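You operate a simulated robot arm through the tools that you are given. There is no shell and no other tool. Be economical: measure what you need, move in short steps, check, and stop when the job is done.

Carry out the task below with a simulated robot arm. There is one attempt and no reset: what you move stays moved.

TASK
Pour about 70 ml of milk into the bowl and about 40 ml into the red mug.
Fine: first lift the bowl off the drainer on to the worktop beside the hob; jug back.

The check looks at the end state, three seconds after you hand in, the way a careful person would. Anything else that was tipped, shoved, dropped, spilled or broken makes it a failure.

THE ROBOT
A 6-joint arm with a two-finger parallel gripper, fixed in place. Base frame: the origin is at the foot of the arm, x ahead of it, y to its left, z up; the work surface is at about z = 0.92. Lengths are in m, angles in degrees, forces in N, time in s.
With the tool pointing down near the work surface it reaches from about 0.22 to 0.62 m from the base axis. Its first joint turns from -66.0 to 66.0 degrees. Payload 2.7 kg.
The TCP is the grasp point between the finger pads, 0.023 m short of the fingertips. In the tool frame z runs along the fingers and y along their closing line. The gripper opens to 0.094 m. The fingers are 0.038 m wide and 0.01 m thick; the gripper's body (0.054 by 0.096 m) begins 0.039 m behind the TCP.
Orientation is told as [roll, pitch, yaw] about the base's x, y, z axes, in that order, counted from this pose: with the fingers straight down and closing along the base's y, the tool's x points along the base's -x, its y along +y and its z along -z.

THE INTERFACE
- The arm moves only by the tool move_arm. Its argument "deltas" is a list of rows, each an object of numbers (a shift or turn left out is 0, a gripper value left out holds the last): "dx", "dy", "dz": the shift along the tool's x, y, z in units of 200 mm (1.0 is 200 mm); "wx", "wy", "wz": the turn, a rotation vector about the tool's x, y, z in units of 90 degrees (1.0 is 90 degrees); "grip": the opening in per cent of the stroke, from 0 (shut) to 100 (fully open). In form: [{"dx": .., "dy": .., "dz": .., "wx": .., "wy": .., "wz": .., "grip": ..}, ...]. A call has 1 to 20 rows; each row is the pose to reach, as a shift and turn from the pose commanded when the call began, along the tool's axes at that moment. A call with a number of a shift or a turn outside -1 to 1 is refused whole. A row lasts 0.2 s, in which the tool goes at most 0.05 m and 8.6 degrees; a call with a longer step from one row to the next is refused whole, and so is a gripper value outside its range. A pose out of reach is approached as far as the arm can. The call stops where the force on the tool passes 40 N (or 10 N more than at its start, if that is more) or the arm is blocked; 0.2 s more then pass. The fingers move at their own pace (about 0.045 m/s each) and stop on an object; they squeeze with about 28 N. The grip force told is the motor's: it shows also when the fingers shut on nothing. Time passes only in rows, and 0.2 s behind the last, so rows that repeat a pose let the fingers close. The reply holds the time, the measured pose of the TCP, the force on the tool along the base axes, the opening and the grip force, in the units named above and with some noise.
- Cameras (640 x 400 px; columns grow to the right, rows downward): "scene" is fixed at [0.0732, -0.4322, 1.397]; the picture's right is [0.77, -0.64, 0.00], its down [-0.41, -0.49, -0.77] and it looks along [0.49, 0.59, -0.64] (base axes); focal length 218 px, centre (320, 200). "wrist" rides on the gripper at [0.086, 0.016, -0.075] in the tool frame; the picture's right is [-0.18, 0.98, 0.00], its down [-0.58, -0.11, -0.81] and it looks along [-0.79, -0.15, 0.59] (tool axes); focal length 243 px, centre (320, 200). There is no depth. A picture from a camera that has moved, and an enlarged one, comes with that camera's place and axes in the base frame and with its lens.
- get_image(camera): a new picture of that camera. It takes no simulated time.
- zoom(camera, box): a new picture of the part [left, top, right, bottom] of that camera's present view, enlarged. It takes no simulated time.
- sign_off(): hands the job in; it is judged then, once.

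Go step by step. Nothing tells you positions but the pictures and the camera data: compare them with the known pose of the tool, close in by small moves and look again before you grip or let go. The budget is 120 turns and 76 pictures, counting those below and the enlarged ones. Unless the task says otherwise, let go and move clear before handing in, and close with one line.

The tools are called after "Call:" by a JSON object that holds its "op" and its "data". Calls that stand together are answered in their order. move_arm: Moves the arm, as the interface text tells. Its arguments: {"type":"object","properties":{"deltas":{"type":"array"}},"required":["deltas"]} The other tools are called the same way: get_image (camera) takes a picture; zoom (camera, box) takes an enlarged picture of a part of a camera's view; sign_off () hands the job in.

At the start:

```text
time_s: 0.0
eef_pos: [0.2675, -0.2387, 1.2537]
tcp_rot: [-0.1, 0.0, 0.1]
ft_force: [0.7, 0.5, -0.6]
width: 0.094
grip_force: 0.0
```

scene: 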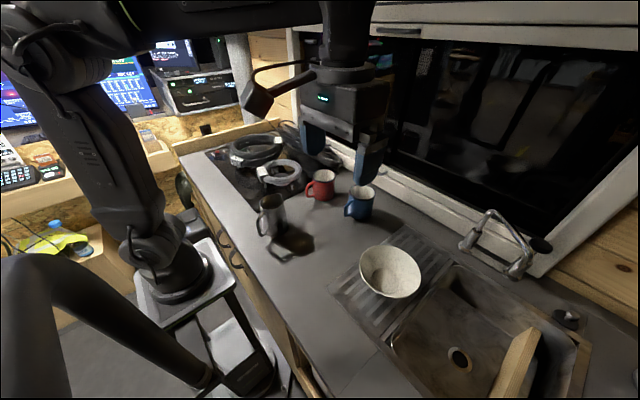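
wrist: 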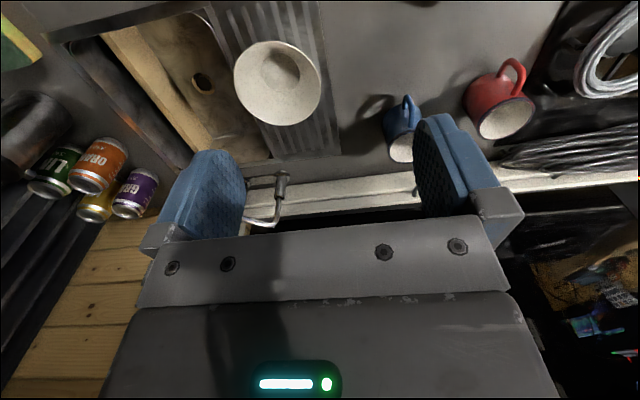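

I see the bowl on the drainer near (0.37, -0.32), the steel jug near (0.25, 0.0), the red mug near (0.46, 0.03) and the blue mug near (0.50, -0.12). I'll enlarge the view for detail before moving.

Call:
{"op": "zoom", "data": {"camera": "scene", "box": [200, 130, 440, 280]}}

Call:
{"op": "zoom", "data": {"camera": "scene", "box": [320, 220, 480, 320]}}

```text
2.67 times, centred on (320, 205) of scene
camera zoom: at [0.0732, -0.4322, 1.397], right [0.77, -0.64, 0.0], down [-0.41, -0.49, -0.77], along [0.49, 0.59, -0.64], focal length 582 px, centre (320, 187)
```

zoom: 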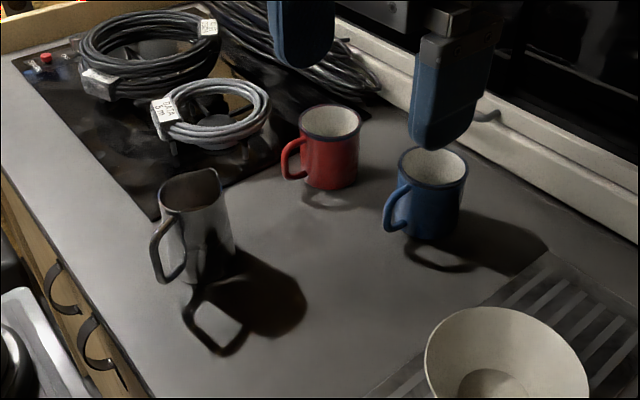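

```text
4.00 times, centred on (400, 270) of scene
camera zoom: at [0.0732, -0.4322, 1.397], right [0.77, -0.64, 0.0], down [-0.41, -0.49, -0.77], along [0.49, 0.59, -0.64], focal length 872 px, centre (0, -80)
```

zoom: 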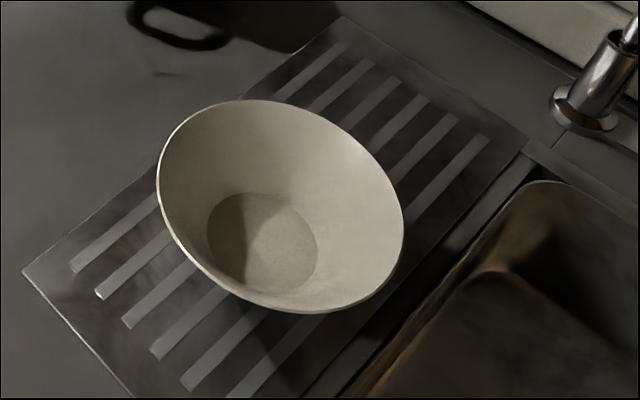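

The bowl is level, about 0.13 m across, with its rim near z 0.974 and its centre near (0.36, -0.32). It's too wide to straddle, so I'll pinch the wall at the -y side with a tilted tool, and I'm moving above that point now.

Call:
{"op": "move_arm", "data": {"deltas": [{"dx": -0.065, "dy": -0.105, "dz": 0.09, "wx": -0.047}, {"dx": -0.13, "dy": -0.21, "dz": 0.18, "wx": -0.095}, {"dx": -0.194, "dy": -0.317, "dz": 0.27, "wx": -0.143}, {"dx": -0.26, "dy": -0.423, "dz": 0.36, "wx": -0.19}, {"dx": -0.323, "dy": -0.53, "dz": 0.45, "wx": -0.238}, {"dx": -0.39, "dy": -0.635, "dz": 0.54, "wx": -0.286}, {"dx": -0.4525, "dy": -0.74, "dz": 0.63, "wx": -0.333}, {"dx": -0.4525, "dy": -0.74, "dz": 0.63, "wx": -0.333}]}}

Call:
{"op": "get_image", "data": {"camera": "wrist"}}

Call:
{"op": "get_image", "data": {"camera": "scene"}}

```text
time_s: 1.8
eef_pos: [0.3531, -0.3768, 1.1191]
tcp_rot: [29.9, -0.1, 0.1]
ft_force: [1.2, 0.6, -0.6]
width: 0.0939
grip_force: 0.1
out of reach, approached as far as the arm can: row 7, 8
```

```text
71 pictures are left
camera wrist: at [0.2683, -0.3991, 1.1925], right [0.18, 0.85, 0.49], down [0.58, -0.5, 0.65], along [0.79, 0.16, -0.59], focal length 243 px, centre (320, 200)
```

wrist: 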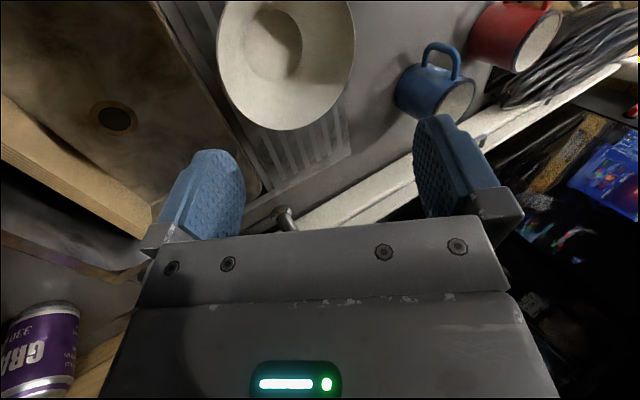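

```text
70 pictures are left
```

scene: 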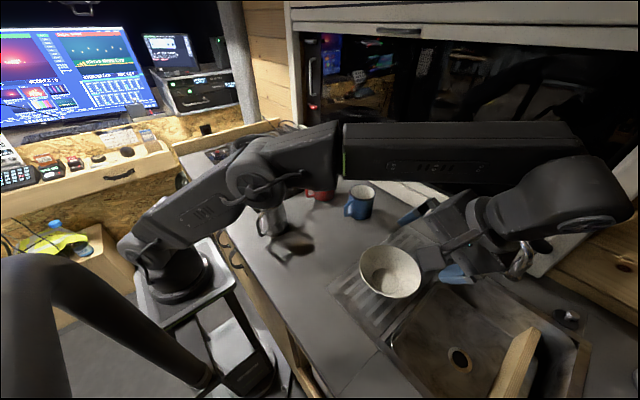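

The bowl estimate agrees with the wrist view, but leaning outward here is at the edge of reach. I'll grip the rim on the side nearest the base instead, so I'm straightening the tool and moving back first.

Call:
{"op": "move_arm", "data": {"deltas": [{"dx": 0.066, "dy": 0.128, "dz": 0.045, "wx": 0.083}, {"dx": 0.132, "dy": 0.256, "dz": 0.09, "wx": 0.166}, {"dx": 0.199, "dy": 0.385, "dz": 0.135, "wx": 0.25}, {"dx": 0.265, "dy": 0.513, "dz": 0.18, "wx": 0.333}, {"dx": 0.265, "dy": 0.513, "dz": 0.18, "wx": 0.333}]}}

```text
time_s: 3.0
eef_pos: [0.2991, -0.2718, 1.1391]
tcp_rot: [-0.3, 0.0, 0.0]
ft_force: [0.2, -0.1, -0.9]
width: 0.0941
grip_force: 0.2
```

Now I turn to the yawed, leaning pose just above the bowl's near rim, with the fingers partly closed.

Call:
{"op": "move_arm", "data": {"deltas": [{"dx": 0.012, "dy": 0.012, "dz": 0.05, "wx": 0.039, "wy": -0.0174, "wz": -0.065, "grip": 37}, {"dx": 0.024, "dy": 0.025, "dz": 0.1, "wx": 0.078, "wy": -0.0349, "wz": -0.13}, {"dx": 0.036, "dy": 0.037, "dz": 0.15, "wx": 0.1175, "wy": -0.0523, "wz": -0.195}, {"dx": 0.048, "dy": 0.05, "dz": 0.2, "wx": 0.157, "wy": -0.07, "wz": -0.26}, {"dx": 0.06, "dy": 0.062, "dz": 0.25, "wx": 0.196, "wy": -0.087, "wz": -0.325}, {"dx": 0.07, "dy": 0.075, "dz": 0.3, "wx": 0.235, "wy": -0.105, "wz": -0.39}, {"dx": 0.082, "dy": 0.087, "dz": 0.35, "wx": 0.274, "wy": -0.122, "wz": -0.4555}, {"dx": 0.095, "dy": 0.1, "dz": 0.4, "wx": 0.3134, "wy": -0.1395, "wz": -0.5206}, {"dx": 0.095, "dy": 0.1, "dz": 0.4, "wx": 0.3134, "wy": -0.1395, "wz": -0.5206}]}}

Call:
{"op": "get_image", "data": {"camera": "wrist"}}

Call:
{"op": "get_image", "data": {"camera": "scene"}}

```text
time_s: 5.0
eef_pos: [0.2804, -0.2509, 1.0593]
tcp_rot: [-30.1, 0.0, 48.1]
ft_force: [0.2, -0.3, 0.6]
width: 0.0349
grip_force: 0.2
```

```text
69 pictures are left
camera wrist: at [0.1852, -0.2807, 1.1171], right [-0.51, 0.7, -0.49], down [0.16, 0.64, 0.75], along [0.85, 0.3, -0.44], focal length 243 px, centre (320, 200)
```

wrist: 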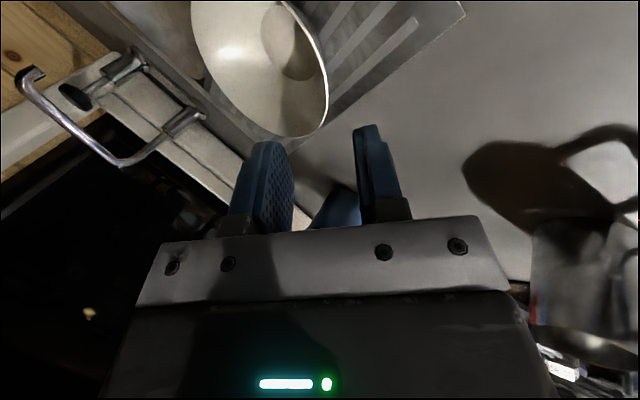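

```text
68 pictures are left
```

scene: 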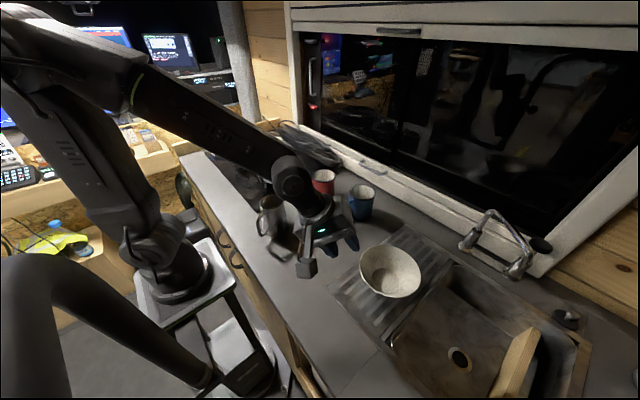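

The view confirms the rim location. I'm advancing most of the way along the fingers, then I'll look again.

Call:
{"op": "move_arm", "data": {"deltas": [{"dx": 0, "dy": 0.036, "dz": 0.09}, {"dy": 0.036, "dz": 0.2}, {"dy": 0.036, "dz": 0.3}, {"dy": 0.036, "dz": 0.35}, {"dy": 0.036, "dz": 0.35}]}}

Call:
{"op": "get_image", "data": {"camera": "wrist"}}

Call:
{"op": "zoom", "data": {"camera": "scene", "box": [290, 200, 450, 300]}}

```text
time_s: 6.2
eef_pos: [0.3009, -0.2705, 0.9958]
tcp_rot: [-30.1, 0.0, 47.9]
ft_force: [-0.5, -0.2, -0.5]
width: 0.0346
grip_force: 0.0
```

```text
67 pictures are left
camera wrist: at [0.2061, -0.2991, 1.0528], right [-0.51, 0.71, -0.49], down [0.16, 0.64, 0.75], along [0.85, 0.3, -0.44], focal length 243 px, centre (320, 200)
```

wrist: 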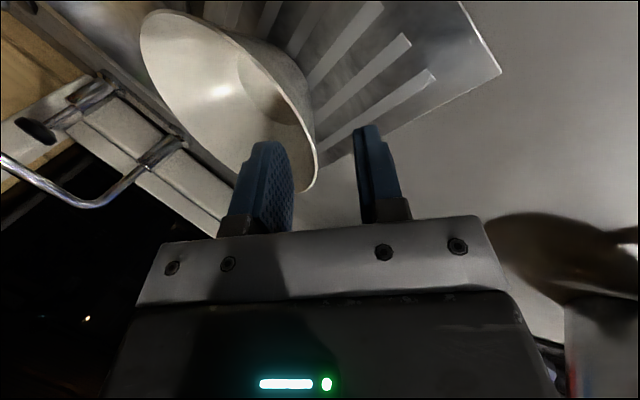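

```text
4.00 times, centred on (370, 250) of scene
camera zoom: at [0.0732, -0.4322, 1.397], right [0.77, -0.64, 0.0], down [-0.41, -0.49, -0.77], along [0.49, 0.59, -0.64], focal length 872 px, centre (120, 0)
```

zoom: 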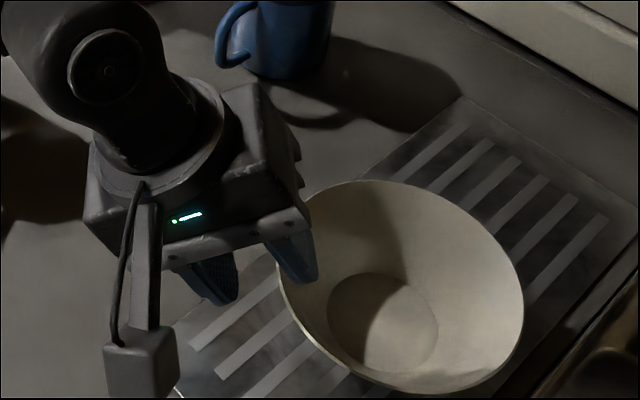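

The wall sits between the fingers. I'm advancing about 26 mm and closing.

Call:
{"op": "move_arm", "data": {"deltas": [{"dz": 0.07}, {"dz": 0.13}, {"dz": 0.13, "grip": 0}, {"dz": 0.13}, {"dz": 0.13}, {"dz": 0.13}]}}

Call:
{"op": "get_image", "data": {"camera": "wrist"}}

Call:
{"op": "zoom", "data": {"camera": "scene", "box": [290, 200, 450, 300]}}

```text
time_s: 7.6
eef_pos: [0.3123, -0.2796, 0.9758]
tcp_rot: [-30.4, -0.2, 48.0]
ft_force: [2.6, -4.1, 16.2]
width: 0.0111
grip_force: 28.1
```

```text
65 pictures are left
camera wrist: at [0.2172, -0.3096, 1.0323], right [-0.51, 0.7, -0.5], down [0.15, 0.64, 0.75], along [0.85, 0.3, -0.43], focal length 243 px, centre (320, 200)
```

wrist: 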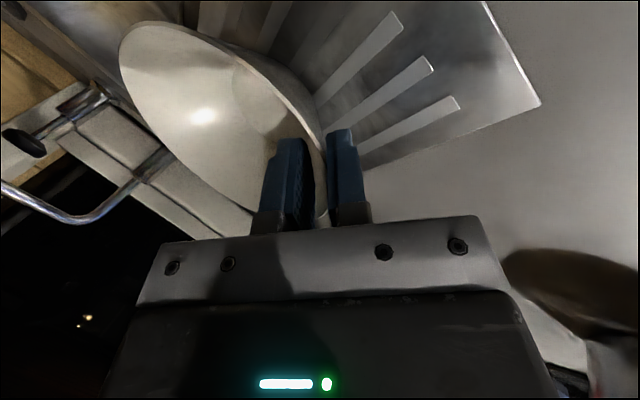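

```text
4.00 times, centred on (370, 250) of scene
camera zoom: at [0.0731, -0.4321, 1.397], right [0.77, -0.64, 0.0], down [-0.41, -0.49, -0.77], along [0.49, 0.59, -0.64], focal length 872 px, centre (120, 0)
```

zoom: 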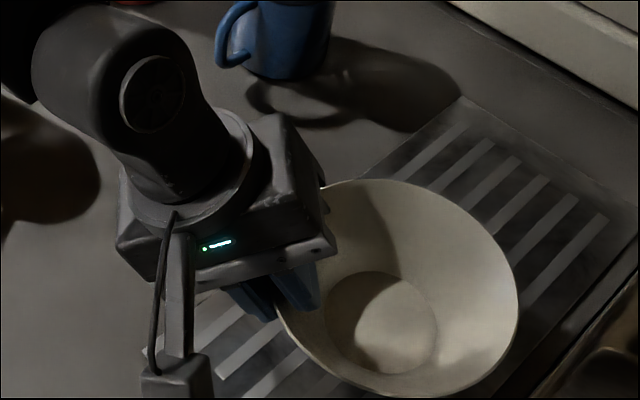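

The fingers hold the wall (11 mm opening, full squeeze). I'm lifting straight up slowly and checking.

Call:
{"op": "move_arm", "data": {"deltas": [{"dy": -0.0125, "dz": -0.0217}, {"dy": -0.025, "dz": -0.0433}, {"dy": -0.05, "dz": -0.0866}, {"dy": -0.075, "dz": -0.13}, {"dy": -0.1, "dz": -0.173}, {"dy": -0.125, "dz": -0.2165}, {"dy": -0.15, "dz": -0.26}]}}

Call:
{"op": "get_image", "data": {"camera": "wrist"}}

Call:
{"op": "get_image", "data": {"camera": "scene"}}

```text
time_s: 9.2
eef_pos: [0.3109, -0.278, 1.0339]
tcp_rot: [-30.1, 0.1, 48.0]
ft_force: [-0.1, -0.5, -2.4]
width: 0.0083
grip_force: 27.6
```

```text
63 pictures are left
camera wrist: at [0.2164, -0.3079, 1.0916], right [-0.51, 0.71, -0.49], down [0.16, 0.64, 0.75], along [0.85, 0.3, -0.44], focal length 243 px, centre (320, 200)
```

wrist: 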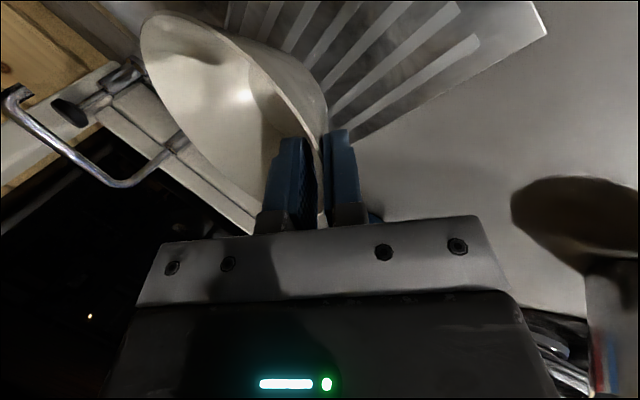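

```text
62 pictures are left
```

scene: 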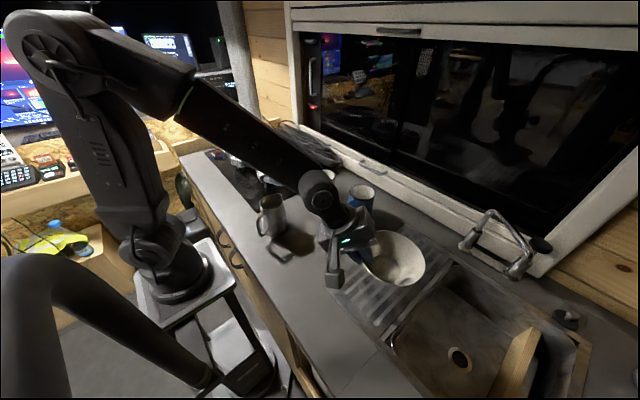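

The bowl is up. I'm checking whether it stayed level.

Call:
{"op": "zoom", "data": {"camera": "scene", "box": [310, 200, 470, 300]}}

```text
4.00 times, centred on (390, 250) of scene
camera zoom: at [0.0732, -0.4322, 1.397], right [0.77, -0.64, 0.0], down [-0.41, -0.49, -0.77], along [0.49, 0.59, -0.64], focal length 872 px, centre (40, 0)
```

zoom: 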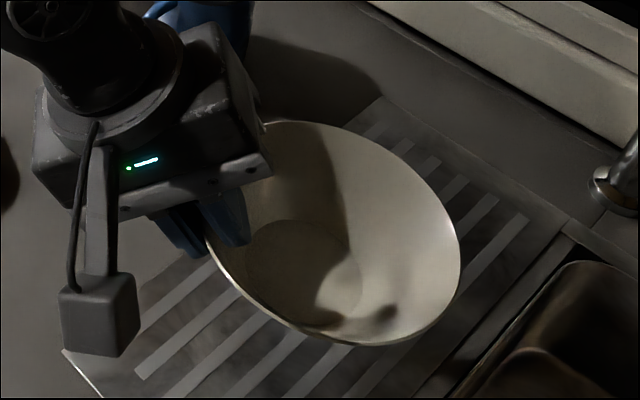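

The bowl droops about 12° in the grip, which is manageable. I'm raising it, swinging it over the free worktop towards (0.35, -0.13), and turning it so the gripper sits on the robot side.

Call:
{"op": "move_arm", "data": {"deltas": [{"dy": -0.0625, "dz": -0.108}, {"dy": -0.125, "dz": -0.2165}, {"dx": -0.039, "dy": -0.08, "dz": -0.243, "wy": -0.0233, "wz": -0.0404}, {"dx": -0.078, "dy": -0.034, "dz": -0.269, "wy": -0.0466, "wz": -0.0808}, {"dx": -0.117, "dy": 0.011, "dz": -0.295, "wy": -0.07, "wz": -0.121}, {"dx": -0.156, "dy": 0.057, "dz": -0.321, "wy": -0.0932, "wz": -0.1616}, {"dx": -0.195, "dy": 0.102, "dz": -0.3475, "wy": -0.1165, "wz": -0.202}, {"dx": -0.233, "dy": 0.147, "dz": -0.374, "wy": -0.14, "wz": -0.2424}, {"dx": -0.272, "dy": 0.193, "dz": -0.4, "wy": -0.163, "wz": -0.283}, {"dx": -0.311, "dy": 0.238, "dz": -0.426, "wy": -0.1864, "wz": -0.323}, {"dx": -0.35, "dy": 0.284, "dz": -0.452, "wy": -0.21, "wz": -0.3636}, {"dx": -0.389, "dy": 0.329, "dz": -0.479, "wy": -0.233, "wz": -0.404}, {"dx": -0.389, "dy": 0.329, "dz": -0.479, "wy": -0.233, "wz": -0.404}]}}

Call:
{"op": "get_image", "data": {"camera": "scene"}}

Call:
{"op": "get_image", "data": {"camera": "wrist"}}

```text
time_s: 12.0
eef_pos: [0.2859, -0.1508, 1.0841]
tcp_rot: [-30.1, 0.1, 90.0]
ft_force: [0.1, 0.0, -2.9]
width: 0.0082
grip_force: 27.7
```

```text
60 pictures are left
```

scene: 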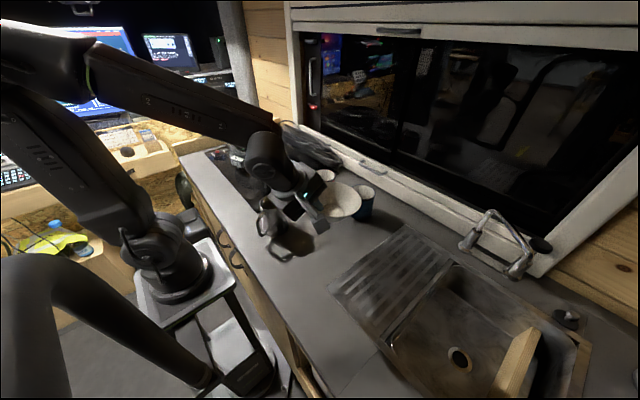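

```text
59 pictures are left
camera wrist: at [0.2362, -0.2367, 1.1403], right [-0.85, 0.18, -0.49], down [-0.31, 0.58, 0.75], along [0.42, 0.79, -0.44], focal length 243 px, centre (320, 200)
```

wrist: 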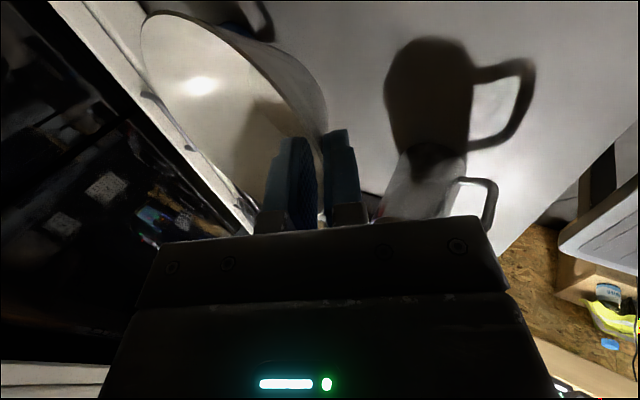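

The bowl hangs clear over the free worktop. I'm tilting it back to level and lowering part way.

Call:
{"op": "move_arm", "data": {"deltas": [{"dx": -0.02, "dy": 0.03, "dz": 0.052, "wx": 0.033}, {"dx": -0.04, "dy": 0.06, "dz": 0.104, "wx": 0.067}, {"dx": -0.06, "dy": 0.09, "dz": 0.156, "wx": 0.1}, {"dx": -0.08, "dy": 0.12, "dz": 0.208, "wx": 0.133}, {"dx": -0.1, "dy": 0.15, "dz": 0.26, "wx": 0.133}, {"dx": -0.1, "dy": 0.15, "dz": 0.26, "wx": 0.133}]}}

Call:
{"op": "zoom", "data": {"camera": "scene", "box": [240, 150, 400, 250]}}

Call:
{"op": "get_image", "data": {"camera": "wrist"}}

```text
time_s: 13.4
eef_pos: [0.2859, -0.1298, 1.0232]
tcp_rot: [-41.9, 0.1, 90.0]
ft_force: [-0.8, 0.6, -2.5]
width: 0.0082
grip_force: 28.0
```

```text
4.00 times, centred on (320, 200) of scene
camera zoom: at [0.0732, -0.4322, 1.397], right [0.77, -0.64, 0.0], down [-0.41, -0.49, -0.77], along [0.49, 0.59, -0.64], focal length 872 px, centre (320, 200)
```

zoom: 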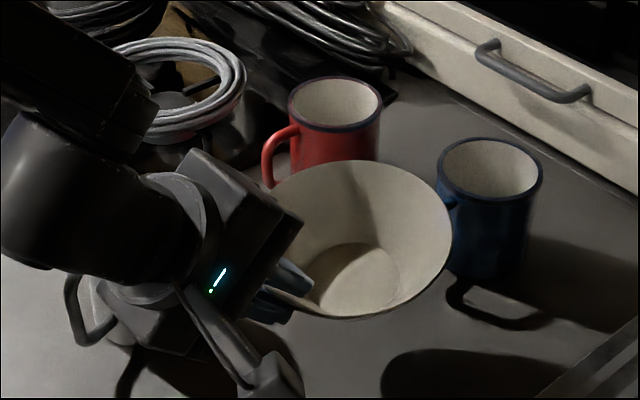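

```text
57 pictures are left
camera wrist: at [0.2251, -0.2156, 1.0686], right [-0.73, 0.18, -0.66], down [-0.46, 0.58, 0.67], along [0.51, 0.79, -0.34], focal length 243 px, centre (320, 200)
```

wrist: 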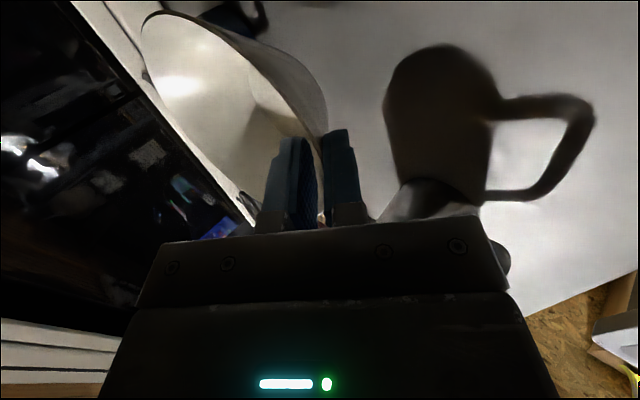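

The bowl is now about level. I'm lowering gently.

Call:
{"op": "move_arm", "data": {"deltas": [{"dy": 0.033, "dz": 0.037}, {"dy": 0.067, "dz": 0.074}, {"dy": 0.1, "dz": 0.111}, {"dy": 0.134, "dz": 0.149}, {"dy": 0.134, "dz": 0.149}]}}

Call:
{"op": "zoom", "data": {"camera": "scene", "box": [240, 150, 400, 250]}}

```text
time_s: 14.6
eef_pos: [0.2881, -0.1222, 1.0188]
tcp_rot: [-41.8, 0.0, 89.9]
ft_force: [-0.4, -0.1, -2.0]
width: 0.0082
grip_force: 28.3
out of reach, approached as far as the arm can: row 1, 2, 3, 4, 5
```

```text
4.00 times, centred on (320, 200) of scene
camera zoom: at [0.0732, -0.4322, 1.397], right [0.77, -0.64, 0.0], down [-0.41, -0.49, -0.77], along [0.49, 0.59, -0.64], focal length 872 px, centre (320, 200)
```

zoom: 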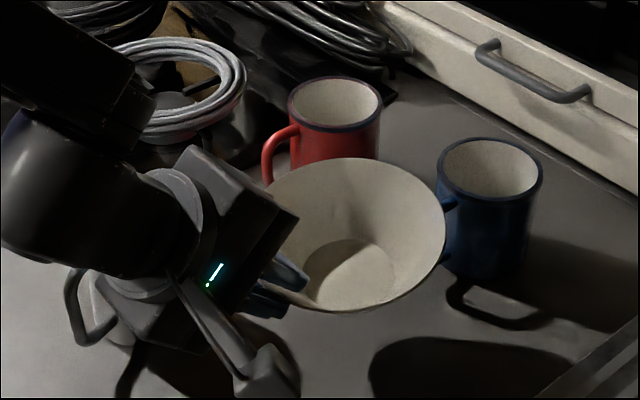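

The low lean this close to the base is out of reach. I'll swing the gripper round to the bowl's (-x, -y) side, where the wrist is further out, a bit higher up.

Call:
{"op": "move_arm", "data": {"deltas": [{"dy": -0.1, "dz": -0.111}, {"dx": 0.033, "dy": -0.11, "dz": -0.103, "wy": -0.046, "wz": -0.052}, {"dx": 0.066, "dy": -0.12, "dz": -0.095, "wy": -0.093, "wz": -0.103}, {"dx": 0.099, "dy": -0.128, "dz": -0.087, "wy": -0.14, "wz": -0.155}, {"dx": 0.132, "dy": -0.138, "dz": -0.078, "wy": -0.186, "wz": -0.206}, {"dx": 0.166, "dy": -0.147, "dz": -0.07, "wy": -0.232, "wz": -0.258}, {"dx": 0.2, "dy": -0.156, "dz": -0.062, "wy": -0.279, "wz": -0.31}, {"dx": 0.232, "dy": -0.166, "dz": -0.053, "wy": -0.325, "wz": -0.361}, {"dx": 0.265, "dy": -0.175, "dz": -0.045, "wy": -0.372, "wz": -0.413}, {"dx": 0.265, "dy": -0.175, "dz": -0.045, "wy": -0.372, "wz": -0.413}]}}

Call:
{"op": "get_image", "data": {"camera": "scene"}}

```text
time_s: 16.8
eef_pos: [0.3696, -0.0749, 1.1568]
tcp_rot: [-39.5, -1.1, 137.9]
ft_force: [-0.8, 0.3, -1.5]
width: 0.0079
grip_force: 28.0
out of reach, approached as far as the arm can: row 3, 4, 5, 6, 7, 8, 9, 10
```

```text
55 pictures are left
```

scene: 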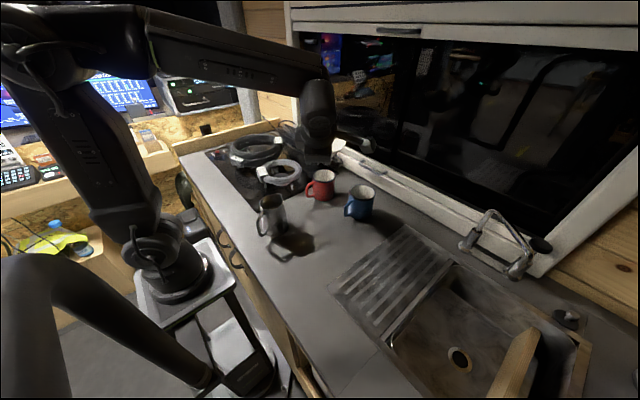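

The arm went somewhere higher and farther than I asked, so that yaw is past a wrist limit. I'm checking the bowl in the wrist camera before continuing.

Call:
{"op": "get_image", "data": {"camera": "wrist"}}

```text
54 pictures are left
camera wrist: at [0.3956, -0.1773, 1.2026], right [-0.66, -0.43, -0.62], down [-0.71, 0.06, 0.7], along [-0.26, 0.9, -0.34], focal length 243 px, centre (320, 200)
```

wrist: 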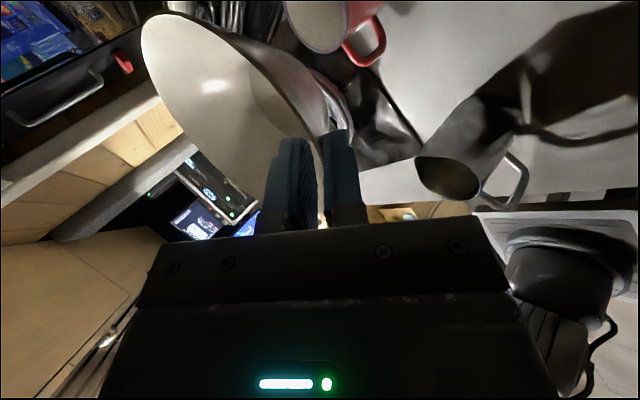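

The bowl is still held firmly. I'm turning back to a yaw the wrist likes and moving over (0.37, -0.16), slightly farther out.

Call:
{"op": "move_arm", "data": {"deltas": [{"dx": 0.003, "dy": 0.072, "dz": -0.013, "wy": 0.047, "wz": 0.057}, {"dx": 0.006, "dy": 0.144, "dz": -0.026, "wy": 0.094, "wz": 0.114}, {"dx": 0.009, "dy": 0.216, "dz": -0.039, "wy": 0.141, "wz": 0.171}, {"dx": 0.012, "dy": 0.288, "dz": -0.052, "wy": 0.188, "wz": 0.228}, {"dx": 0.014, "dy": 0.36, "dz": -0.065, "wy": 0.234, "wz": 0.284}, {"dx": 0.017, "dy": 0.432, "dz": -0.079, "wy": 0.281, "wz": 0.341}, {"dx": 0.02, "dy": 0.504, "dz": -0.092, "wy": 0.328, "wz": 0.398}, {"dx": 0.023, "dy": 0.576, "dz": -0.105, "wy": 0.375, "wz": 0.455}, {"dx": 0.023, "dy": 0.576, "dz": -0.105, "wy": 0.375, "wz": 0.455}]}}

```text
time_s: 18.8
eef_pos: [0.2989, -0.1504, 1.0972]
tcp_rot: [-38.6, -0.7, 84.7]
ft_force: [-0.8, -0.6, -2.2]
width: 0.0082
grip_force: 28.8
```

I'm lowering with a reduced lean.

Call:
{"op": "move_arm", "data": {"deltas": [{"dx": 0.004, "dy": 0.053, "dz": 0.08, "wx": -0.028}, {"dx": 0.008, "dy": 0.106, "dz": 0.163, "wx": -0.056}, {"dx": 0.012, "dy": 0.16, "dz": 0.245, "wx": -0.084}, {"dx": 0.017, "dy": 0.213, "dz": 0.326, "wx": -0.084}, {"dx": 0.021, "dy": 0.266, "dz": 0.408, "wx": -0.084}, {"dx": 0.021, "dy": 0.266, "dz": 0.408, "wx": -0.084}]}}

Call:
{"op": "zoom", "data": {"camera": "scene", "box": [240, 150, 432, 270]}}

Call:
{"op": "get_image", "data": {"camera": "wrist"}}

```text
time_s: 20.2
eef_pos: [0.3069, -0.1548, 0.9988]
tcp_rot: [-31.0, -0.7, 84.8]
ft_force: [0.7, 0.2, -1.8]
width: 0.0078
grip_force: 28.0
```

```text
3.33 times, centred on (336, 210) of scene
camera zoom: at [0.0732, -0.4322, 1.397], right [0.77, -0.64, 0.0], down [-0.41, -0.49, -0.77], along [0.49, 0.59, -0.64], focal length 727 px, centre (267, 167)
```

zoom: 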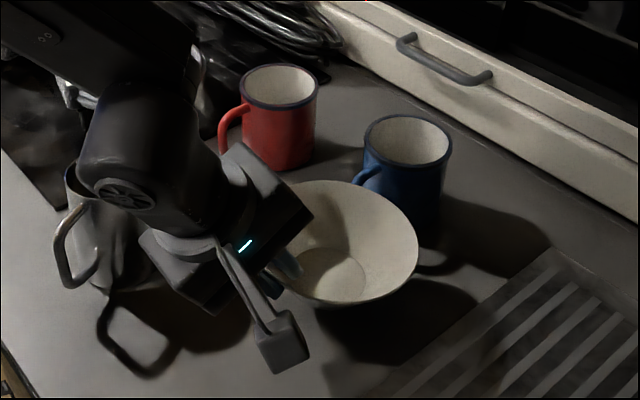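

```text
52 pictures are left
camera wrist: at [0.2485, -0.2357, 1.0543], right [-0.82, 0.27, -0.5], down [-0.27, 0.6, 0.75], along [0.5, 0.75, -0.42], focal length 243 px, centre (320, 200)
```

wrist: 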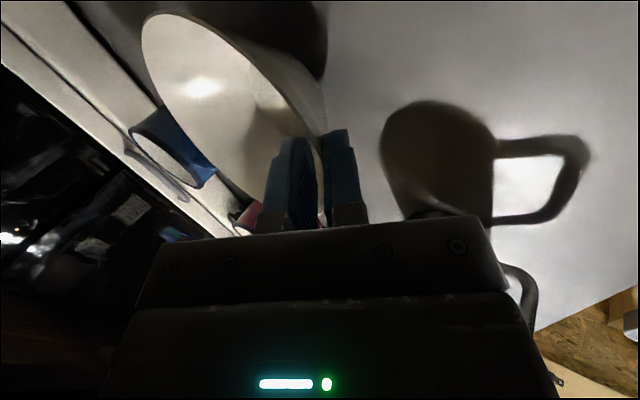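

Gaps to the mugs and jug look fine. I'm lowering in small steps, watching the force.

Call:
{"op": "move_arm", "data": {"deltas": [{"dy": 0.0129, "dz": 0.0214}, {"dy": 0.0258, "dz": 0.0428}, {"dy": 0.0322, "dz": 0.0535}]}}

```text
time_s: 21.0
eef_pos: [0.3087, -0.1536, 0.9873]
tcp_rot: [-31.1, -0.8, 84.7]
ft_force: [-1.0, -0.2, -2.4]
width: 0.0082
grip_force: 28.3
```

Call:
{"op": "move_arm", "data": {"deltas": [{"dy": 0.0065, "dz": 0.0107}, {"dy": 0.0129, "dz": 0.0214}, {"dy": 0.0194, "dz": 0.0321}, {"dy": 0.0258, "dz": 0.0428}]}}

Call:
{"op": "zoom", "data": {"camera": "scene", "box": [240, 150, 432, 270]}}

```text
time_s: 22.0
eef_pos: [0.3086, -0.1533, 0.9775]
tcp_rot: [-31.2, -0.7, 84.7]
ft_force: [-5.5, 1.7, 15.4]
width: 0.0089
grip_force: 27.9
```

```text
3.33 times, centred on (336, 210) of scene
camera zoom: at [0.0729, -0.432, 1.3971], right [0.77, -0.64, 0.0], down [-0.41, -0.49, -0.77], along [0.49, 0.59, -0.64], focal length 727 px, centre (267, 167)
```

zoom: 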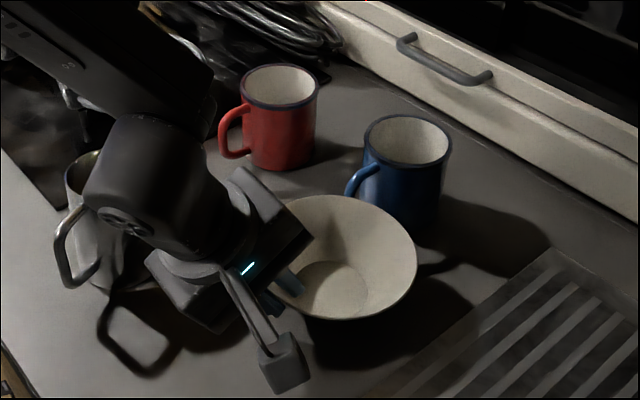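

Contact made. I'm going down a few millimetres more, then opening the fingers a little.

Call:
{"op": "move_arm", "data": {"deltas": [{"dy": 0.0039, "dz": 0.0064}, {"dy": 0.0077, "dz": 0.0129}, {"dy": 0.0077, "dz": 0.0129, "grip": 14}, {"dy": 0.0077, "dz": 0.0129, "grip": 20}, {"dy": 0.0077, "dz": 0.0129, "grip": 28}]}}

Call:
{"op": "zoom", "data": {"camera": "scene", "box": [240, 150, 432, 270]}}

Call:
{"op": "get_image", "data": {"camera": "wrist"}}

```text
time_s: 23.2
eef_pos: [0.3077, -0.1528, 0.9718]
tcp_rot: [-31.0, -0.8, 84.7]
ft_force: [-0.9, 0.2, 0.1]
width: 0.0265
grip_force: 0.1
```

```text
3.33 times, centred on (336, 210) of scene
camera zoom: at [0.0732, -0.4322, 1.397], right [0.77, -0.64, 0.0], down [-0.41, -0.49, -0.77], along [0.49, 0.59, -0.64], focal length 727 px, centre (267, 167)
```

zoom: 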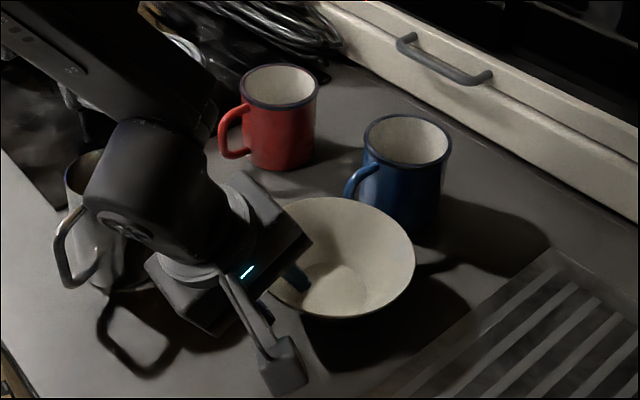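

```text
49 pictures are left
camera wrist: at [0.2499, -0.2349, 1.0284], right [-0.82, 0.27, -0.5], down [-0.27, 0.6, 0.76], along [0.5, 0.76, -0.42], focal length 243 px, centre (320, 200)
```

wrist: 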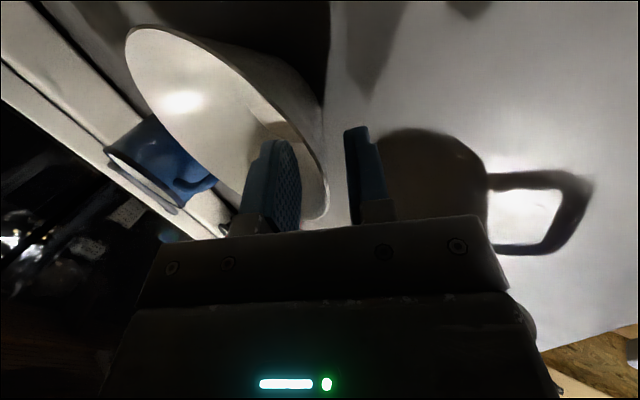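

The bowl is standing on the worktop, released. I'm backing out along the fingers, then up.

Call:
{"op": "move_arm", "data": {"deltas": [{"dz": -0.08}, {"dz": -0.17}, {"dy": -0.03, "dz": -0.3}, {"dy": -0.08, "dz": -0.45}, {"dy": -0.15, "dz": -0.62}, {"dy": -0.25, "dz": -0.78}]}}

Call:
{"op": "get_image", "data": {"camera": "scene"}}

Call:
{"op": "get_image", "data": {"camera": "wrist"}}

```text
time_s: 24.6
eef_pos: [0.2701, -0.1523, 1.1346]
tcp_rot: [-31.0, -0.7, 84.8]
ft_force: [1.1, -1.5, -0.5]
width: 0.0263
grip_force: 0.1
```

```text
48 pictures are left
```

scene: 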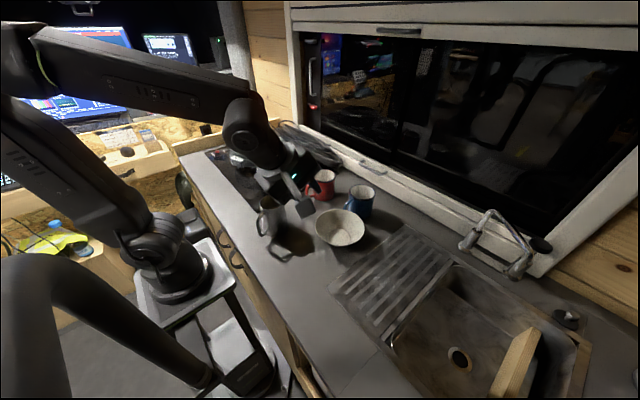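

```text
47 pictures are left
camera wrist: at [0.2114, -0.2346, 1.1889], right [-0.82, 0.27, -0.5], down [-0.27, 0.6, 0.76], along [0.5, 0.75, -0.42], focal length 243 px, centre (320, 200)
```

wrist: 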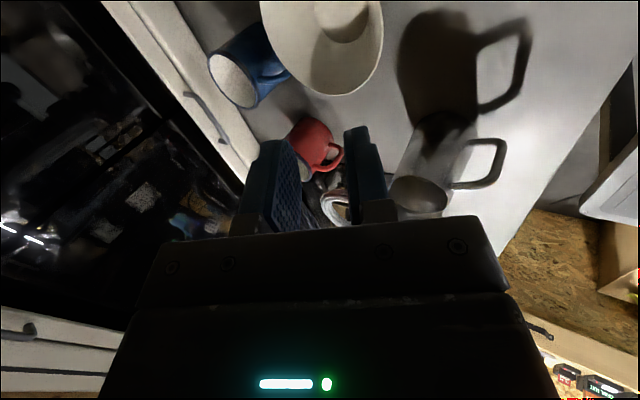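

The bowl stands upright on the worktop near (0.37, -0.16). Next I raise the tool, straighten it and look down at the jug.

Call:
{"op": "move_arm", "data": {"deltas": [{"dx": -0.04, "dy": 0.007, "dz": -0.036, "wx": -0.023, "wy": 0.021, "wz": 0.077, "grip": 100}, {"dx": -0.081, "dy": 0.014, "dz": -0.072, "wx": -0.046, "wy": 0.043, "wz": 0.153}, {"dx": -0.121, "dy": 0.022, "dz": -0.108, "wx": -0.07, "wy": 0.064, "wz": 0.23}, {"dx": -0.162, "dy": 0.029, "dz": -0.144, "wx": -0.093, "wy": 0.085, "wz": 0.306}, {"dx": -0.202, "dy": 0.036, "dz": -0.18, "wx": -0.116, "wy": 0.106, "wz": 0.383}, {"dx": -0.243, "dy": 0.043, "dz": -0.216, "wx": -0.139, "wy": 0.128, "wz": 0.46}, {"dx": -0.283, "dy": 0.05, "dz": -0.251, "wx": -0.162, "wy": 0.149, "wz": 0.536}, {"dx": -0.323, "dy": 0.057, "dz": -0.287, "wx": -0.185, "wy": 0.17, "wz": 0.613}, {"dx": -0.364, "dy": 0.065, "dz": -0.323, "wx": -0.209, "wy": 0.191, "wz": 0.689}, {"dx": -0.404, "dy": 0.072, "dz": -0.359, "wx": -0.232, "wy": 0.213, "wz": 0.766}, {"dx": -0.445, "dy": 0.079, "dz": -0.395, "wx": -0.255, "wy": 0.234, "wz": 0.842}, {"dx": -0.485, "dy": 0.086, "dz": -0.431, "wx": -0.278, "wy": 0.255, "wz": 0.919}, {"dx": -0.485, "dy": 0.086, "dz": -0.431, "wx": -0.278, "wy": 0.255, "wz": 0.919}]}}

Call:
{"op": "get_image", "data": {"camera": "wrist"}}

Call:
{"op": "zoom", "data": {"camera": "scene", "box": [240, 150, 400, 250]}}

```text
time_s: 27.4
eef_pos: [0.2204, -0.051, 1.1992]
tcp_rot: [0.8, 0.0, -0.3]
ft_force: [-0.4, 0.6, -0.2]
width: 0.0941
grip_force: 0.0
```

```text
46 pictures are left
camera wrist: at [0.1363, -0.035, 1.2745], right [0.19, 0.98, 0.01], down [0.58, -0.12, 0.81], along [0.79, -0.14, -0.59], focal length 243 px, centre (320, 200)
```

wrist: 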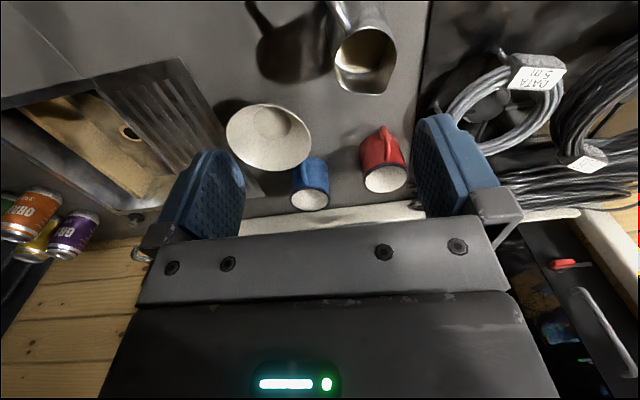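

```text
4.00 times, centred on (320, 200) of scene
camera zoom: at [0.0732, -0.4322, 1.397], right [0.77, -0.64, 0.0], down [-0.41, -0.49, -0.77], along [0.49, 0.59, -0.64], focal length 872 px, centre (320, 200)
```

zoom: 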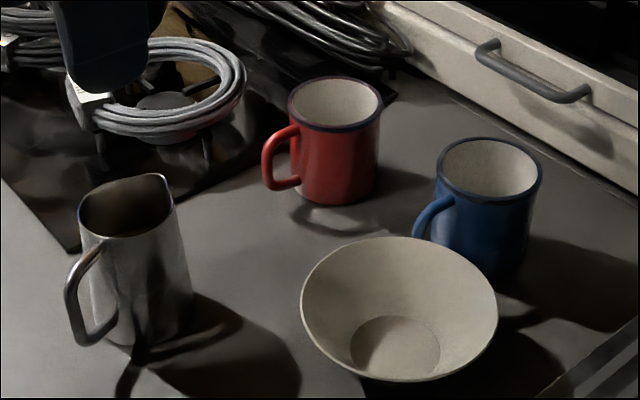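

Call:
{"op": "zoom", "data": {"camera": "wrist", "box": [310, 0, 438, 100]}}

Call:
{"op": "zoom", "data": {"camera": "scene", "box": [246, 185, 310, 245]}}

```text
4.00 times, centred on (374, 50) of wrist
camera zoom: at [0.1363, -0.035, 1.2745], right [0.19, 0.98, 0.01], down [0.58, -0.12, 0.81], along [0.79, -0.14, -0.59], focal length 970 px, centre (104, 800)
```

zoom: 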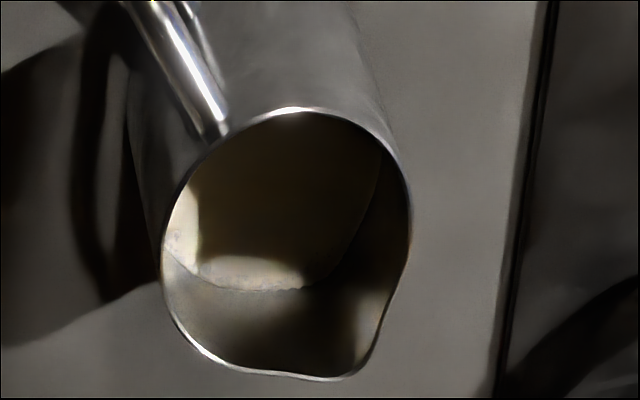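

```text
6.67 times, centred on (278, 215) of scene
camera zoom: at [0.0732, -0.4322, 1.397], right [0.77, -0.64, 0.0], down [-0.41, -0.49, -0.77], along [0.49, 0.59, -0.64], focal length 1454 px, centre (600, 100)
```

zoom: 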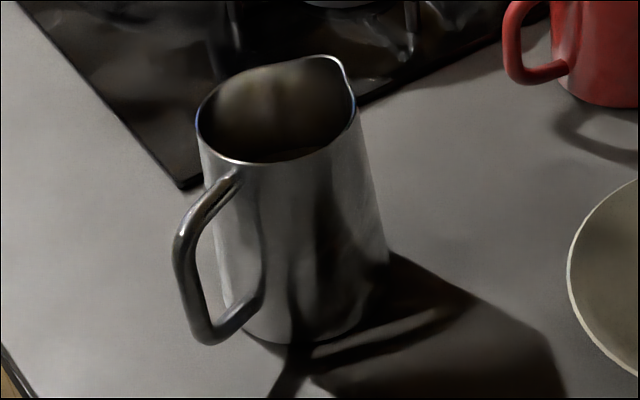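

The jug's axis is near (0.253, -0.012), its rim at about z 1.027, with the spout pointing about 24° left of +x and roughly 200 ml in it. It stands too close in to lean the tool, so I'll lift it upright, set it farther out, and regrip it leaning. Now I go above it with yaw 24°.

Call:
{"op": "move_arm", "data": {"deltas": [{"dx": -0.041, "dy": 0.049, "dz": 0.1, "wx": 0.009, "wz": -0.067, "grip": 92}, {"dx": -0.083, "dy": 0.098, "dz": 0.2, "wx": 0.009, "wz": -0.134}, {"dx": -0.124, "dy": 0.146, "dz": 0.3, "wx": 0.009, "wz": -0.2}, {"dx": -0.165, "dy": 0.195, "dz": 0.4, "wx": 0.009, "wz": -0.267}, {"dx": -0.165, "dy": 0.195, "dz": 0.5, "wx": 0.009, "wz": -0.267}, {"dx": -0.165, "dy": 0.195, "dz": 0.5, "wx": 0.009, "wz": -0.267}]}}

Call:
{"op": "zoom", "data": {"camera": "scene", "box": [220, 150, 348, 240]}}

Call:
{"op": "get_image", "data": {"camera": "wrist"}}

```text
time_s: 28.8
eef_pos: [0.2534, -0.0107, 1.0994]
tcp_rot: [-0.2, -0.2, 23.8]
ft_force: [0.0, 0.5, 0.5]
width: 0.0864
grip_force: 0.0
```

```text
4.44 times, centred on (284, 195) of scene
camera zoom: at [0.0732, -0.4322, 1.397], right [0.77, -0.64, 0.0], down [-0.41, -0.49, -0.77], along [0.49, 0.59, -0.64], focal length 969 px, centre (480, 222)
```

zoom: 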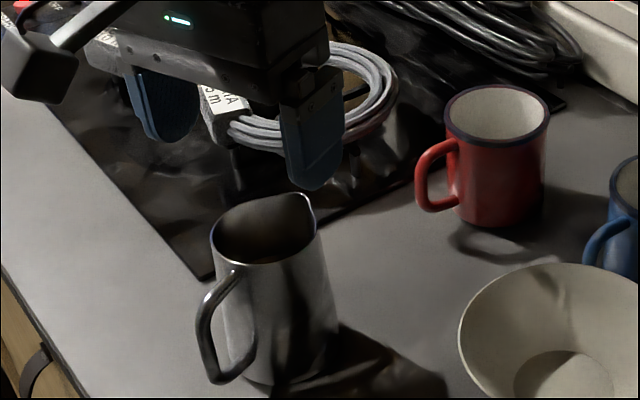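

```text
41 pictures are left
camera wrist: at [0.1692, -0.0301, 1.1742], right [-0.23, 0.97, 0.0], down [0.57, 0.14, 0.81], along [0.79, 0.18, -0.59], focal length 243 px, centre (320, 200)
```

wrist: 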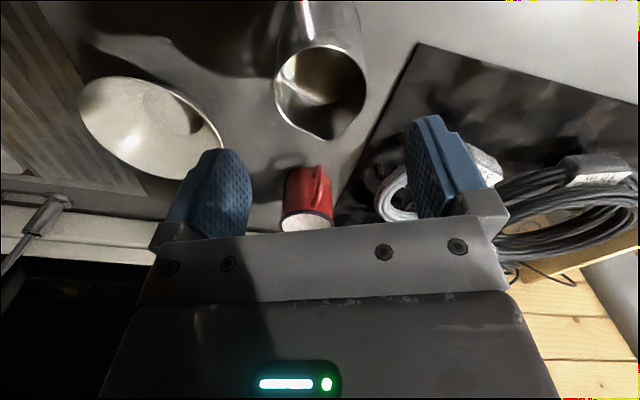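

The jug is centred between the fingers. I'm going down to z≈1.0 and closing.

Call:
{"op": "move_arm", "data": {"deltas": [{"dy": 0.01, "dz": 0.15}, {"dy": 0.01, "dz": 0.3}, {"dy": 0.01, "dz": 0.42}, {"dy": 0.01, "dz": 0.49}, {"dy": 0.01, "dz": 0.49}]}}

Call:
{"op": "zoom", "data": {"camera": "scene", "box": [220, 150, 348, 240]}}

```text
time_s: 30.0
eef_pos: [0.255, -0.0087, 0.9999]
tcp_rot: [-0.2, -0.2, 23.9]
ft_force: [-0.3, -0.2, 0.3]
width: 0.0865
grip_force: 0.1
```

```text
4.44 times, centred on (284, 195) of scene
camera zoom: at [0.0732, -0.4322, 1.397], right [0.77, -0.64, 0.0], down [-0.41, -0.49, -0.77], along [0.49, 0.59, -0.64], focal length 969 px, centre (480, 222)
```

zoom: 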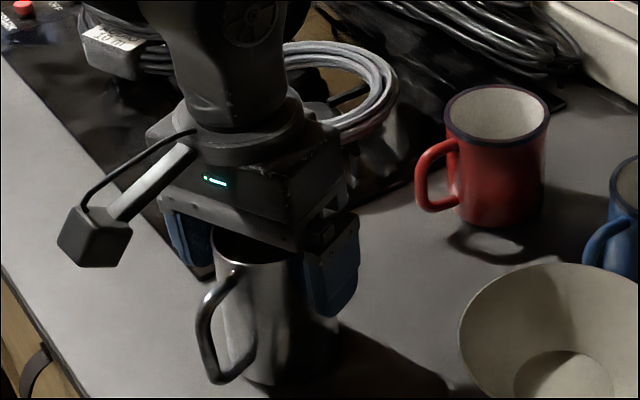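

Call:
{"op": "move_arm", "data": {"deltas": [{"grip": 0}, {"grip": 0}, {"grip": 0}, {"grip": 0}]}}

```text
time_s: 31.0
eef_pos: [0.2547, -0.009, 1.0015]
tcp_rot: [0.0, -0.3, 23.8]
ft_force: [0.2, 0.0, -0.2]
width: 0.0671
grip_force: 28.6
```

Gripped at 67 mm. I'm lifting slowly and reading the weight.

Call:
{"op": "move_arm", "data": {"deltas": [{"dz": -0.02}, {"dz": -0.05}, {"dz": -0.1}, {"dz": -0.15}, {"dz": -0.2}, {"dz": -0.23}, {"dz": -0.23}, {"dz": -0.23}]}}

Call:
{"op": "zoom", "data": {"camera": "scene", "box": [220, 150, 348, 240]}}

```text
time_s: 32.8
eef_pos: [0.2532, -0.0084, 1.0499]
tcp_rot: [-0.2, -0.2, 23.8]
ft_force: [-0.1, 0.3, -2.9]
width: 0.0673
grip_force: 28.2
```

```text
4.44 times, centred on (284, 195) of scene
camera zoom: at [0.0732, -0.4322, 1.397], right [0.77, -0.64, 0.0], down [-0.41, -0.49, -0.77], along [0.49, 0.59, -0.64], focal length 969 px, centre (480, 222)
```

zoom: 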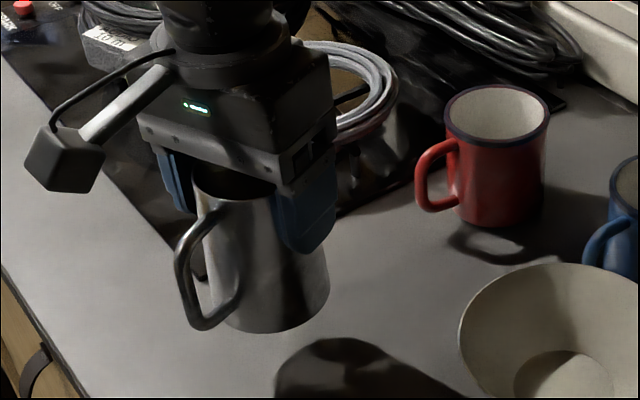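

The jug is lifted. I'm carrying it upright to about (0.335, -0.035) and turning the spout to +x.

Call:
{"op": "move_arm", "data": {"deltas": [{"dx": -0.02, "dy": -0.018, "wz": 0.017}, {"dx": -0.06, "dy": -0.054, "wz": 0.05}, {"dx": -0.107, "dy": -0.096, "wz": 0.088}, {"dx": -0.16, "dy": -0.144, "wz": 0.132}, {"dx": -0.213, "dy": -0.192, "wz": 0.176}, {"dx": -0.26, "dy": -0.234, "wz": 0.215}, {"dx": -0.3, "dy": -0.27, "wz": 0.248}, {"dx": -0.32, "dy": -0.288, "wz": 0.265}, {"dx": -0.32, "dy": -0.288, "wz": 0.265}]}}

Call:
{"op": "get_image", "data": {"camera": "wrist"}}

Call:
{"op": "zoom", "data": {"camera": "scene", "box": [240, 150, 400, 250]}}

```text
time_s: 34.8
eef_pos: [0.3366, -0.0361, 1.0476]
tcp_rot: [-0.2, -0.3, -0.1]
ft_force: [-0.4, -0.2, -3.3]
width: 0.0675
grip_force: 27.6
```

```text
38 pictures are left
camera wrist: at [0.2513, -0.0194, 1.1233], right [0.19, 0.98, 0.0], down [0.58, -0.11, 0.81], along [0.79, -0.15, -0.59], focal length 243 px, centre (320, 200)
```

wrist: 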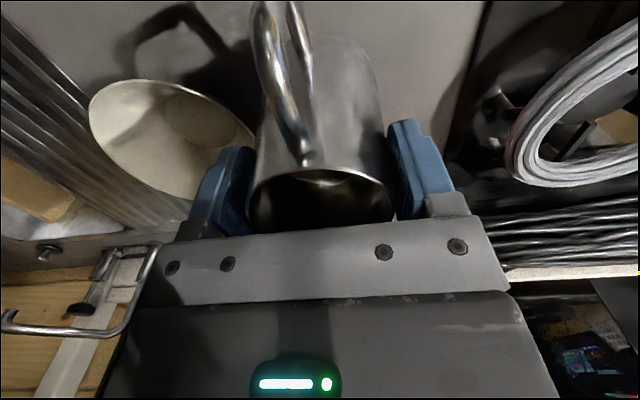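

```text
4.00 times, centred on (320, 200) of scene
camera zoom: at [0.0732, -0.4322, 1.397], right [0.77, -0.64, 0.0], down [-0.41, -0.49, -0.77], along [0.49, 0.59, -0.64], focal length 872 px, centre (320, 200)
```

zoom: 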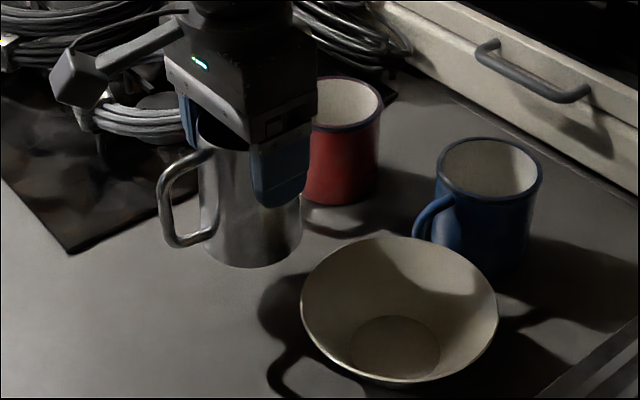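

Clear on all sides. I'm lowering the jug to the worktop.

Call:
{"op": "move_arm", "data": {"deltas": [{"dz": 0.05}, {"dz": 0.1}, {"dz": 0.15}, {"dz": 0.19}, {"dz": 0.215}, {"dz": 0.23}, {"dz": 0.235}]}}

```text
time_s: 36.4
eef_pos: [0.3362, -0.0359, 1.0024]
tcp_rot: [-0.1, -0.3, -0.1]
ft_force: [0.4, 0.0, -3.4]
width: 0.0675
grip_force: 28.5
```

Call:
{"op": "move_arm", "data": {"deltas": [{"dz": 0.005}, {"dz": 0.01}, {"dz": 0.013}]}}

```text
time_s: 37.2
eef_pos: [0.3355, -0.0355, 1.0004]
tcp_rot: [-0.1, -0.5, 0.0]
ft_force: [-8.5, -3.7, 24.1]
width: 0.0674
grip_force: 27.3
```

Contact. I'm opening modestly, then rising out.

Call:
{"op": "move_arm", "data": {"deltas": [{"dz": 0.008, "grip": 76}, {"dz": 0.008, "grip": 82}, {"dz": 0.008, "grip": 82}, {"dz": -0.1}, {"dz": -0.2}, {"dz": -0.35}, {"dz": -0.5}, {"dz": -0.5}]}}

Call:
{"op": "get_image", "data": {"camera": "wrist"}}

Call:
{"op": "zoom", "data": {"camera": "scene", "box": [240, 150, 400, 250]}}

```text
time_s: 39.0
eef_pos: [0.334, -0.0368, 1.0987]
tcp_rot: [-0.1, -0.2, -0.1]
ft_force: [1.0, 0.2, -0.1]
width: 0.0771
grip_force: 0.0
```

```text
36 pictures are left
camera wrist: at [0.2491, -0.0204, 1.1746], right [0.19, 0.98, 0.0], down [0.58, -0.11, 0.81], along [0.79, -0.15, -0.59], focal length 243 px, centre (320, 200)
```

wrist: 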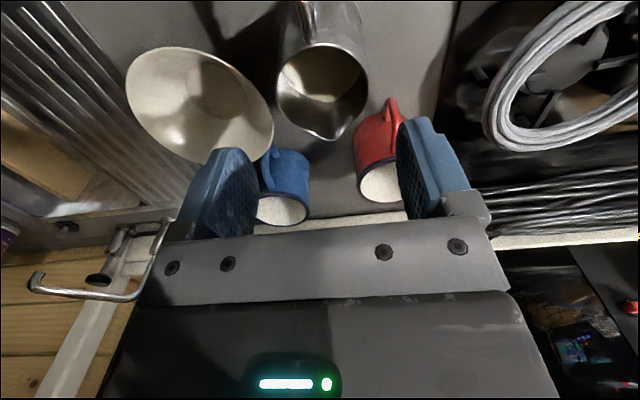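

```text
4.00 times, centred on (320, 200) of scene
camera zoom: at [0.0732, -0.4322, 1.397], right [0.77, -0.64, 0.0], down [-0.41, -0.49, -0.77], along [0.49, 0.59, -0.64], focal length 872 px, centre (320, 200)
```

zoom: 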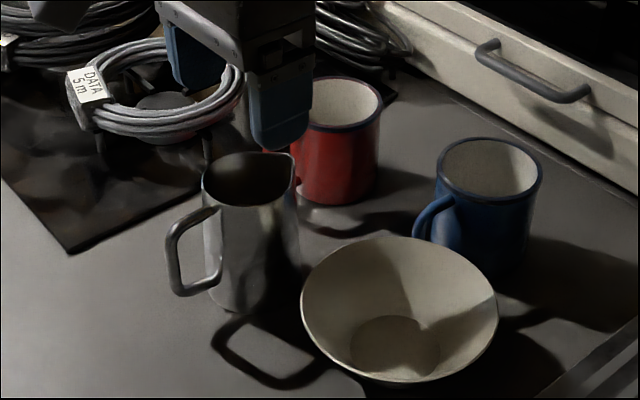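

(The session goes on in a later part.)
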